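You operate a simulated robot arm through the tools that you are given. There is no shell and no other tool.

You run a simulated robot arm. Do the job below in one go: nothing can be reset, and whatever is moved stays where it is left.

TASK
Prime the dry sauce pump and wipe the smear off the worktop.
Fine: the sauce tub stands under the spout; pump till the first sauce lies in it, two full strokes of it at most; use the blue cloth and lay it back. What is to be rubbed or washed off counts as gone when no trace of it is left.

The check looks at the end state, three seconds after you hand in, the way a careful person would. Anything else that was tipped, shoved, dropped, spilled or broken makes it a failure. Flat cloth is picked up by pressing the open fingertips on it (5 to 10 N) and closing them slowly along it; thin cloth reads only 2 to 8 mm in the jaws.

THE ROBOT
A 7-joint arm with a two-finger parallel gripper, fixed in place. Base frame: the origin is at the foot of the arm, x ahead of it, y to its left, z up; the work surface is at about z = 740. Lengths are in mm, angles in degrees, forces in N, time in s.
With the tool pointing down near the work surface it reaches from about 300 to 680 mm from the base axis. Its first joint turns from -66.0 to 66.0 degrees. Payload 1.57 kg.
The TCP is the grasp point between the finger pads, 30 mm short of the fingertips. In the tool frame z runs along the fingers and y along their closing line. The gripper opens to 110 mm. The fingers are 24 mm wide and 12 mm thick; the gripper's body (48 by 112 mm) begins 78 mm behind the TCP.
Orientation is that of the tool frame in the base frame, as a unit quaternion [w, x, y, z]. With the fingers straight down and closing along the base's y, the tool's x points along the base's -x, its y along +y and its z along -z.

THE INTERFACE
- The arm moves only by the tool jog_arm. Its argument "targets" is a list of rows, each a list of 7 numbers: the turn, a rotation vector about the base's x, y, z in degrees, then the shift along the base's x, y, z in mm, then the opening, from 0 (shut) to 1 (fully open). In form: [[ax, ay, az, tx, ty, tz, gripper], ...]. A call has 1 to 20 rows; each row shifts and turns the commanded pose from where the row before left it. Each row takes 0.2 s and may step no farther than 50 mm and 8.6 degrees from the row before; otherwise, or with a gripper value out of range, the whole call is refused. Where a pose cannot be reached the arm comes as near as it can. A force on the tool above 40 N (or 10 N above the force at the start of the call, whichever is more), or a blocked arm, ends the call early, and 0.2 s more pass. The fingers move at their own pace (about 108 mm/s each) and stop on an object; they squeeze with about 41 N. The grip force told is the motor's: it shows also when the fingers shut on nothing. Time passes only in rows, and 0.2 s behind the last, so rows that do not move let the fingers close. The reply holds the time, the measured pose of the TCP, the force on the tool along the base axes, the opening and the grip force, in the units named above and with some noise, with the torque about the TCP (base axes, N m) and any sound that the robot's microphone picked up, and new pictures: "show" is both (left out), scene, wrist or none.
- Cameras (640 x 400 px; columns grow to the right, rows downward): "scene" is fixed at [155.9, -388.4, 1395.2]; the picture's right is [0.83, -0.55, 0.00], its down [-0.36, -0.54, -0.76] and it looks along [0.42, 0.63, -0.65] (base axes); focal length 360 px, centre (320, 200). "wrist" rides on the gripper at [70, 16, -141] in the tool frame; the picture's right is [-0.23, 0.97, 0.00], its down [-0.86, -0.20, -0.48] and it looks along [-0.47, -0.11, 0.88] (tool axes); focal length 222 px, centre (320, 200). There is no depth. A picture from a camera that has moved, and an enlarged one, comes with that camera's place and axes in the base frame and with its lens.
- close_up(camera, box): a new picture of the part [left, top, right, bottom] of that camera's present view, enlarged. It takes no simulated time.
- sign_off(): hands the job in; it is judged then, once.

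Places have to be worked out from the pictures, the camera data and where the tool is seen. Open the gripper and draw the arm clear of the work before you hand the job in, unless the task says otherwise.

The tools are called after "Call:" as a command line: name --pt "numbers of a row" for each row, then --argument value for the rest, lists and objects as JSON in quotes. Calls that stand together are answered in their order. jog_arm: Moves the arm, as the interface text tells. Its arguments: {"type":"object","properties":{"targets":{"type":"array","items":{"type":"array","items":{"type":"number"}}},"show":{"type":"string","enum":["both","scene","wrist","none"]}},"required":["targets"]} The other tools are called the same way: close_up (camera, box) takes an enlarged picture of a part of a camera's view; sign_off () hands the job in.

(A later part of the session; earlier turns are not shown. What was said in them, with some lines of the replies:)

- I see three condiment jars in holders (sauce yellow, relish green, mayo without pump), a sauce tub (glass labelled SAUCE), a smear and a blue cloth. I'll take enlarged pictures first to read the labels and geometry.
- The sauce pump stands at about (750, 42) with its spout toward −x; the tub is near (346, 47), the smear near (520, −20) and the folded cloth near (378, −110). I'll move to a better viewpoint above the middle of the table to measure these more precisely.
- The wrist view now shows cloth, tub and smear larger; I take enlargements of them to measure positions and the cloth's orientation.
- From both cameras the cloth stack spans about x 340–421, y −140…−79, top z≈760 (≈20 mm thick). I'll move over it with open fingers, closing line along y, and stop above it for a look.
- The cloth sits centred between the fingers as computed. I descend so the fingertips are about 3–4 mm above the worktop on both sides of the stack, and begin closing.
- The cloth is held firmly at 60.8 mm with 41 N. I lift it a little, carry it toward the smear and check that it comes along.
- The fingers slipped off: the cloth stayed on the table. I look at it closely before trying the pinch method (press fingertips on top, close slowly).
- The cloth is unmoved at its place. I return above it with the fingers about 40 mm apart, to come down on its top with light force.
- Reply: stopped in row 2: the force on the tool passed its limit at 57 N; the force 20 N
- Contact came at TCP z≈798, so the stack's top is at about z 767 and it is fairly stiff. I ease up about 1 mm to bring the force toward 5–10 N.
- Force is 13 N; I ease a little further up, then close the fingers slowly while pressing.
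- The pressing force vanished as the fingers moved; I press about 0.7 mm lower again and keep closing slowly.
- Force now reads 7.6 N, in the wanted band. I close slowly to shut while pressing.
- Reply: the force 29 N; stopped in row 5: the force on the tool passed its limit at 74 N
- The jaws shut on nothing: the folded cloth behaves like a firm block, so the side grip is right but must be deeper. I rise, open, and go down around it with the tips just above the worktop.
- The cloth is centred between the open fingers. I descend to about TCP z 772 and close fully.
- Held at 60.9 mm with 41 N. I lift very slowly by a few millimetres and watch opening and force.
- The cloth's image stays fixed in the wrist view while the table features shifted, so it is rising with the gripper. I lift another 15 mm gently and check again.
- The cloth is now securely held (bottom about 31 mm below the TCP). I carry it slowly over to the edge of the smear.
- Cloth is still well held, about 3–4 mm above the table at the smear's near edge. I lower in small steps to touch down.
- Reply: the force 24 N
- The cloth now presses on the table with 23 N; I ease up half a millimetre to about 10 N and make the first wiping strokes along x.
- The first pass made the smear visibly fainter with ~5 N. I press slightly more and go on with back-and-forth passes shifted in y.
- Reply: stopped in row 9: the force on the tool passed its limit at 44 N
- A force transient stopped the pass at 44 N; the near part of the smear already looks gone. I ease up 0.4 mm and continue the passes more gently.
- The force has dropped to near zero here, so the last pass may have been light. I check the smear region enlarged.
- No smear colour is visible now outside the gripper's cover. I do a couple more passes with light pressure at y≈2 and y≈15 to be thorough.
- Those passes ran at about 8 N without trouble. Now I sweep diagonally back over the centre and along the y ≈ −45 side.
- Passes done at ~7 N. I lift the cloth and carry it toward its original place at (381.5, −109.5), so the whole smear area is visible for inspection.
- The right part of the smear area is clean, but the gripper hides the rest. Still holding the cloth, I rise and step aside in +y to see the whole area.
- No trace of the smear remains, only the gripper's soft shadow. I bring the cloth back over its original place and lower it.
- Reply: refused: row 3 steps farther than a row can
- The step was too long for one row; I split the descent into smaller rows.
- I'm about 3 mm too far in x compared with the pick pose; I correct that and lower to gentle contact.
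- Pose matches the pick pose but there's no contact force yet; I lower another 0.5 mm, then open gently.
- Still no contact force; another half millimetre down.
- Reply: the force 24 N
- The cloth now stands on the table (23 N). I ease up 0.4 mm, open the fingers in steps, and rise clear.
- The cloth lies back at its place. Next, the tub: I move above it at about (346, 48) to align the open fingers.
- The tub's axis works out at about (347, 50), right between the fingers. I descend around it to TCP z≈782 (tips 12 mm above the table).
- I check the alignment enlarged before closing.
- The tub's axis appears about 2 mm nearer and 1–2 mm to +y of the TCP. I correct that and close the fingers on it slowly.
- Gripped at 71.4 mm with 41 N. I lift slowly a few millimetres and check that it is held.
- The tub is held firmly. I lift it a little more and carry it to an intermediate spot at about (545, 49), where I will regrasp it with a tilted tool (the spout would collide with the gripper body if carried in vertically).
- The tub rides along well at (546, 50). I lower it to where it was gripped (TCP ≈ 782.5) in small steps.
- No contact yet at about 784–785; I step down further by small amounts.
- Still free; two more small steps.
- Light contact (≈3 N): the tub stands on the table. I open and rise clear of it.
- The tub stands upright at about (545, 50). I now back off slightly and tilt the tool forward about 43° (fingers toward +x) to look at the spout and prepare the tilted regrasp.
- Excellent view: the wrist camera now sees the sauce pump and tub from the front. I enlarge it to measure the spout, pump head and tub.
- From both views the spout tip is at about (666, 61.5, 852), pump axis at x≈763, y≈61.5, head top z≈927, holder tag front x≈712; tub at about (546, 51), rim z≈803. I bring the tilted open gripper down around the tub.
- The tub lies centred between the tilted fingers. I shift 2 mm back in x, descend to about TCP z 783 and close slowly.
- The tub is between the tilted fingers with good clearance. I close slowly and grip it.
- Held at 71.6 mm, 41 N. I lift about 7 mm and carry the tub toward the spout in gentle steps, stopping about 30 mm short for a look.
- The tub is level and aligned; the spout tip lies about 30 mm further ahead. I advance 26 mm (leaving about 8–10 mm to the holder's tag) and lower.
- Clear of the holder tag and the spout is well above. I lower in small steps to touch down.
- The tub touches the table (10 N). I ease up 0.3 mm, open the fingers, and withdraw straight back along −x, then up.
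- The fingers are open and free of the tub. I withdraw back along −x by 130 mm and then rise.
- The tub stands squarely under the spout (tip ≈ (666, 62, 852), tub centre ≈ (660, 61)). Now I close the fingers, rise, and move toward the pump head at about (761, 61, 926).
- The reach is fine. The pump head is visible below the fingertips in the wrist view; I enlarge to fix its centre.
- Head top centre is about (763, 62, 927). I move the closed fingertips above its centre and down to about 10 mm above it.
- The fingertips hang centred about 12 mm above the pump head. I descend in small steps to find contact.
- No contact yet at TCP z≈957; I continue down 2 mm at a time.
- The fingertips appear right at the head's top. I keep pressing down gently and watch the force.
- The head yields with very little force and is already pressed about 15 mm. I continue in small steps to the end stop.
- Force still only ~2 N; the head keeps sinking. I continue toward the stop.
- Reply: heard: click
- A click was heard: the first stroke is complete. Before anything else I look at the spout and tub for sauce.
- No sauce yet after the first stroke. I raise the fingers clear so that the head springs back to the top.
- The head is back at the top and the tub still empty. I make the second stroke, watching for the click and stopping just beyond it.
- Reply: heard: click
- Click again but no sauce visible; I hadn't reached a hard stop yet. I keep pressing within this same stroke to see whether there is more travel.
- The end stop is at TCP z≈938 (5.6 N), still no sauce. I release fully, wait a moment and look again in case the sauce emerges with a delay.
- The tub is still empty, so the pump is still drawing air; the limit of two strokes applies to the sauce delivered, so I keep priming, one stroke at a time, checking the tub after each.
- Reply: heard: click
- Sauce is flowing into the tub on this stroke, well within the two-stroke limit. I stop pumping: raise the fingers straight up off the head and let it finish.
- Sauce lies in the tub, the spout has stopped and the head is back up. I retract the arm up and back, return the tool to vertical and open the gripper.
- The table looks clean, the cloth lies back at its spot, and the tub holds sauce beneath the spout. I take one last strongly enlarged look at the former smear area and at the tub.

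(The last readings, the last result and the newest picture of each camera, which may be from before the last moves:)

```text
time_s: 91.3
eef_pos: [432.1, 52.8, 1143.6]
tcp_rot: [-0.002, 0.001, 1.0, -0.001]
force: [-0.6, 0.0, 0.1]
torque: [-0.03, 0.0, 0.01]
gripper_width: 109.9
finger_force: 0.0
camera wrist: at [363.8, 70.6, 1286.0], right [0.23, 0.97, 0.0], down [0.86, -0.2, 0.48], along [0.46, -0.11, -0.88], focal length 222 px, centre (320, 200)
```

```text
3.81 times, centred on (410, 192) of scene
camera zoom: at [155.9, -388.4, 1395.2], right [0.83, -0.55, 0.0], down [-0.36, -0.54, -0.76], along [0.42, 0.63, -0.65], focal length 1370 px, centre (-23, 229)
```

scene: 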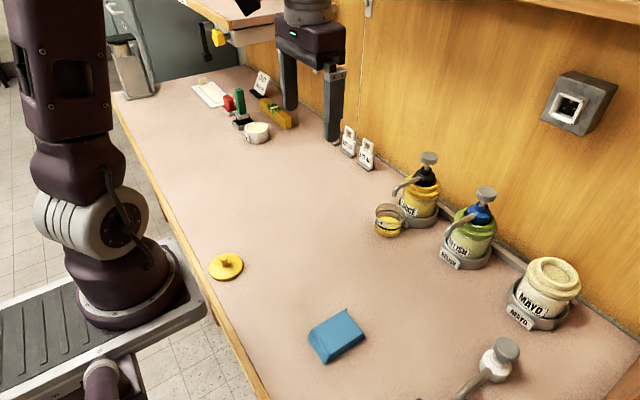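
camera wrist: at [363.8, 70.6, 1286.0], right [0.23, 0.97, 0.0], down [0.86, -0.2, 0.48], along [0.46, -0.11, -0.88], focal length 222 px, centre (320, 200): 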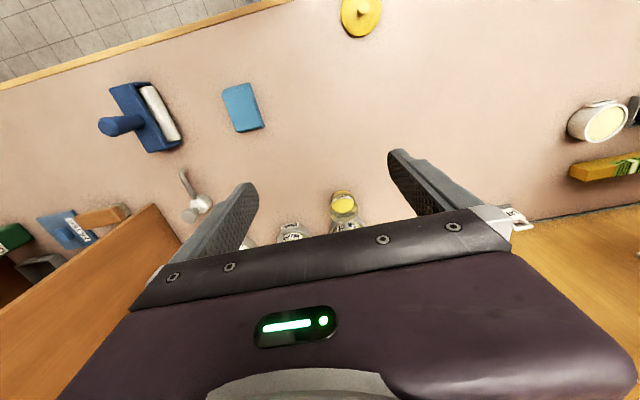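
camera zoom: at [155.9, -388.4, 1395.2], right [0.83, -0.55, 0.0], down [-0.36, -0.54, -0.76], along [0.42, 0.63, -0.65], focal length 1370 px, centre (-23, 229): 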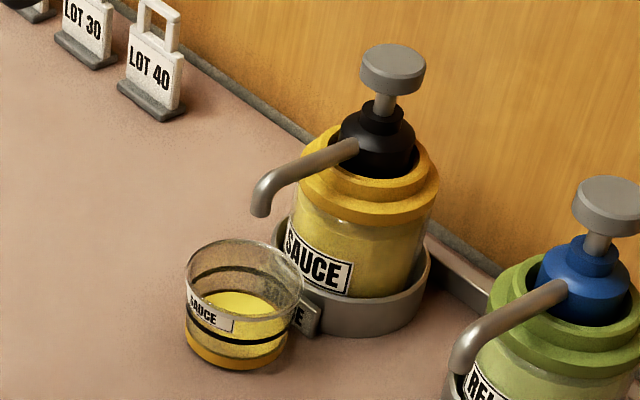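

In the enlarged scene picture there is a very faint darker patch near (563, −20). To be sure it isn't a residue, I compare with neighbouring areas and bring the wrist camera nearer.

Call:
close_up --camera "scene" --box '[300, 200, 460, 300]'

Call:
close_up --camera "scene" --box '[240, 160, 310, 215]'

Call:
jog_arm --pt "0 0 0 10 -20 -30 1" --pt "0 0 0 10 -20 -30 1" --pt "0 0 0 15 0 -40 1" --pt "0 0 0 15 0 -40 1" --pt "0 0 0 0 0 0 1" --show "both"

```text
4.00 times, centred on (380, 250) of scene
camera zoom: at [155.9, -388.4, 1395.2], right [0.83, -0.55, 0.0], down [-0.36, -0.54, -0.76], along [0.42, 0.63, -0.65], focal length 1438 px, centre (80, 0)
```

zoom: 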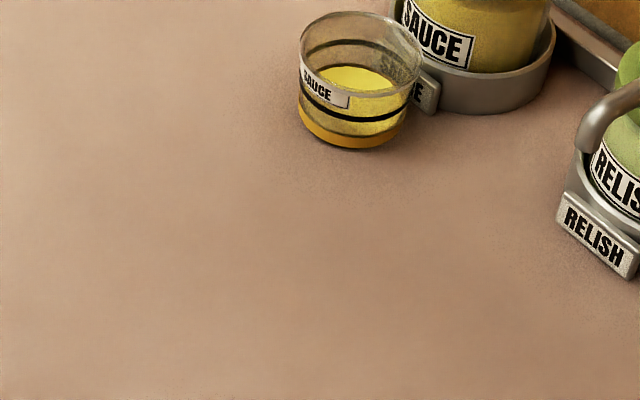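

```text
7.27 times, centred on (275, 188) of scene
camera zoom: at [155.9, -388.4, 1395.2], right [0.83, -0.55, 0.0], down [-0.36, -0.54, -0.76], along [0.42, 0.63, -0.65], focal length 2615 px, centre (647, 291)
```

zoom: 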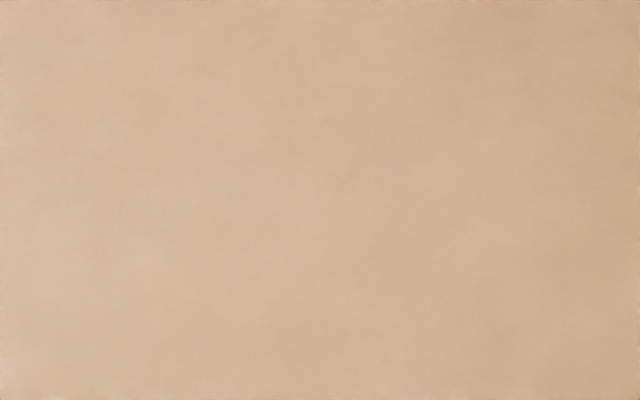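

```text
time_s: 92.5
eef_pos: [484.7, 9.7, 1002.1]
tcp_rot: [-0.002, 0.0, 1.0, 0.001]
force: [-0.9, 0.5, -0.6]
torque: [-0.01, -0.02, -0.01]
gripper_width: 109.9
finger_force: 0.1
camera wrist: at [416.4, 27.4, 1144.4], right [0.23, 0.97, 0.0], down [0.86, -0.2, 0.48], along [0.46, -0.11, -0.88], focal length 222 px, centre (320, 200)
```

scene: 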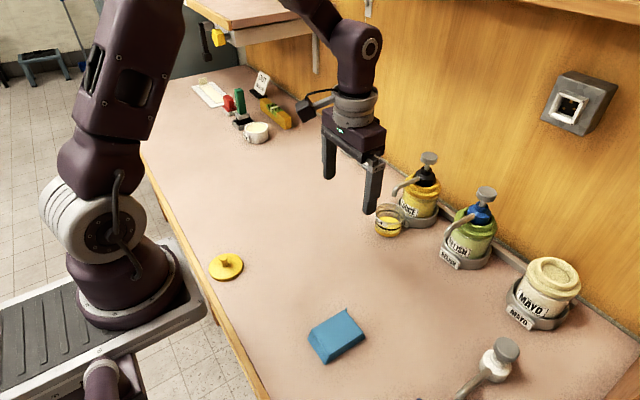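
wrist: 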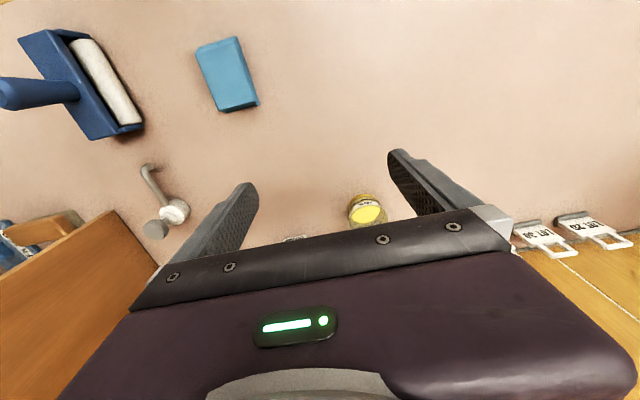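

The same view in which the smear showed clearly at the start now looks clean; I enlarge it once more to be certain.

Call:
close_up --camera "wrist" --box '[255, 90, 375, 200]'

```text
3.64 times, centred on (315, 145) of wrist
camera zoom: at [416.4, 27.4, 1144.4], right [0.23, 0.97, 0.0], down [0.86, -0.2, 0.48], along [0.46, -0.11, -0.88], focal length 808 px, centre (338, 400)
```

zoom: 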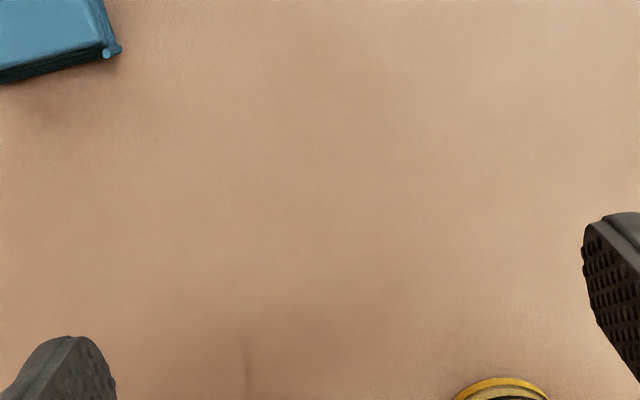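

A faint streak near (587, −64) is probably the gripper's shadow. I raise the arm away again and check that spot.

Call:
jog_arm --pt "0 0 0 -15 20 40 1" --pt "0 0 0 -15 20 40 1" --pt "0 0 0 -10 0 40 1" --pt "0 0 0 -10 0 30 1" --pt "0 0 0 0 0 0 1" --show "scene"

Call:
close_up --camera "scene" --box '[350, 240, 450, 310]'

Call:
close_up --camera "wrist" --box '[230, 110, 350, 220]'

```text
time_s: 93.7
eef_pos: [435.3, 51.8, 1151.5]
tcp_rot: [-0.001, 0.0, 1.0, 0.0]
force: [-0.2, -0.3, 0.5]
torque: [0.0, 0.0, 0.0]
gripper_width: 110.3
finger_force: 0.0
```

scene: 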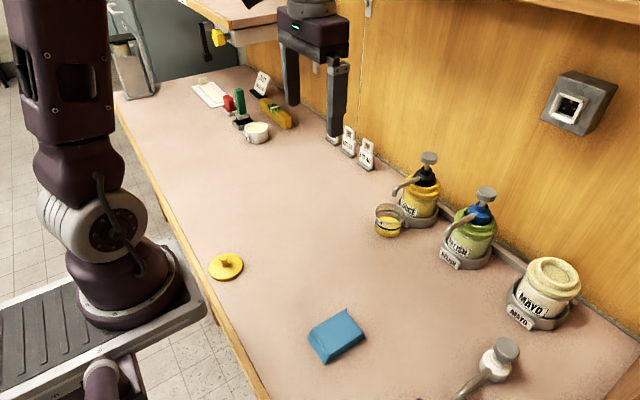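

```text
5.71 times, centred on (400, 275) of scene
camera zoom: at [155.9, -388.4, 1395.2], right [0.83, -0.55, 0.0], down [-0.36, -0.54, -0.76], along [0.42, 0.63, -0.65], focal length 2054 px, centre (-137, -229)
```

zoom: 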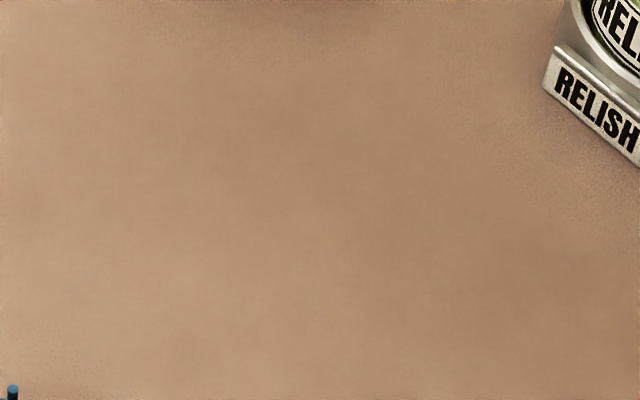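

```text
3.64 times, centred on (290, 165) of wrist
camera zoom: at [367.1, 68.3, 1294.3], right [0.23, 0.97, 0.0], down [0.86, -0.2, 0.48], along [0.46, -0.11, -0.88], focal length 808 px, centre (429, 327)
```

zoom: 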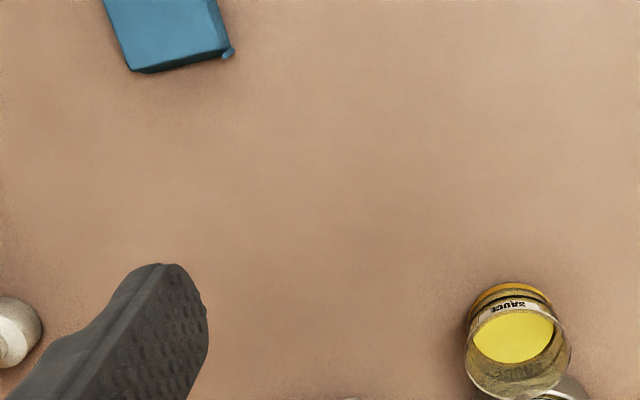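

The streak is gone now that the arm has moved, so it was only the gripper's shadow, and the worktop shows no trace of the smear. The tub holds the first sauce under the spout, the cloth lies in its place, and the gripper is open and clear, so I hand in.

Call:
sign_off

```text
The job is handed in.
```

The sauce pump is primed, the smear is wiped off, and I have handed the job in. I have no result from the check yet.

- **Pump:** the first two strokes gave only air, and sauce came on the third. I took "two full strokes of it at most" to mean sauce delivered, so I kept going after the two dry strokes. About one stroke of sauce is in the tub. If the limit was meant to count every stroke, I went one over.
- **Tub:** it stands under the spout, with its centre roughly 5 mm short of the tip and clear of the holder's tag. The sauce landed inside it.
- **Smear:** enlarged pictures from both cameras show no trace. One faint streak turned out to be the gripper's shadow.
- **Cloth:** I used the blue cloth and laid it back within a few millimetres of where it was. My first grip slipped off it without moving it.

Nothing else on the worktop appears moved, tipped or spilled. The arm is raised clear with the gripper open.
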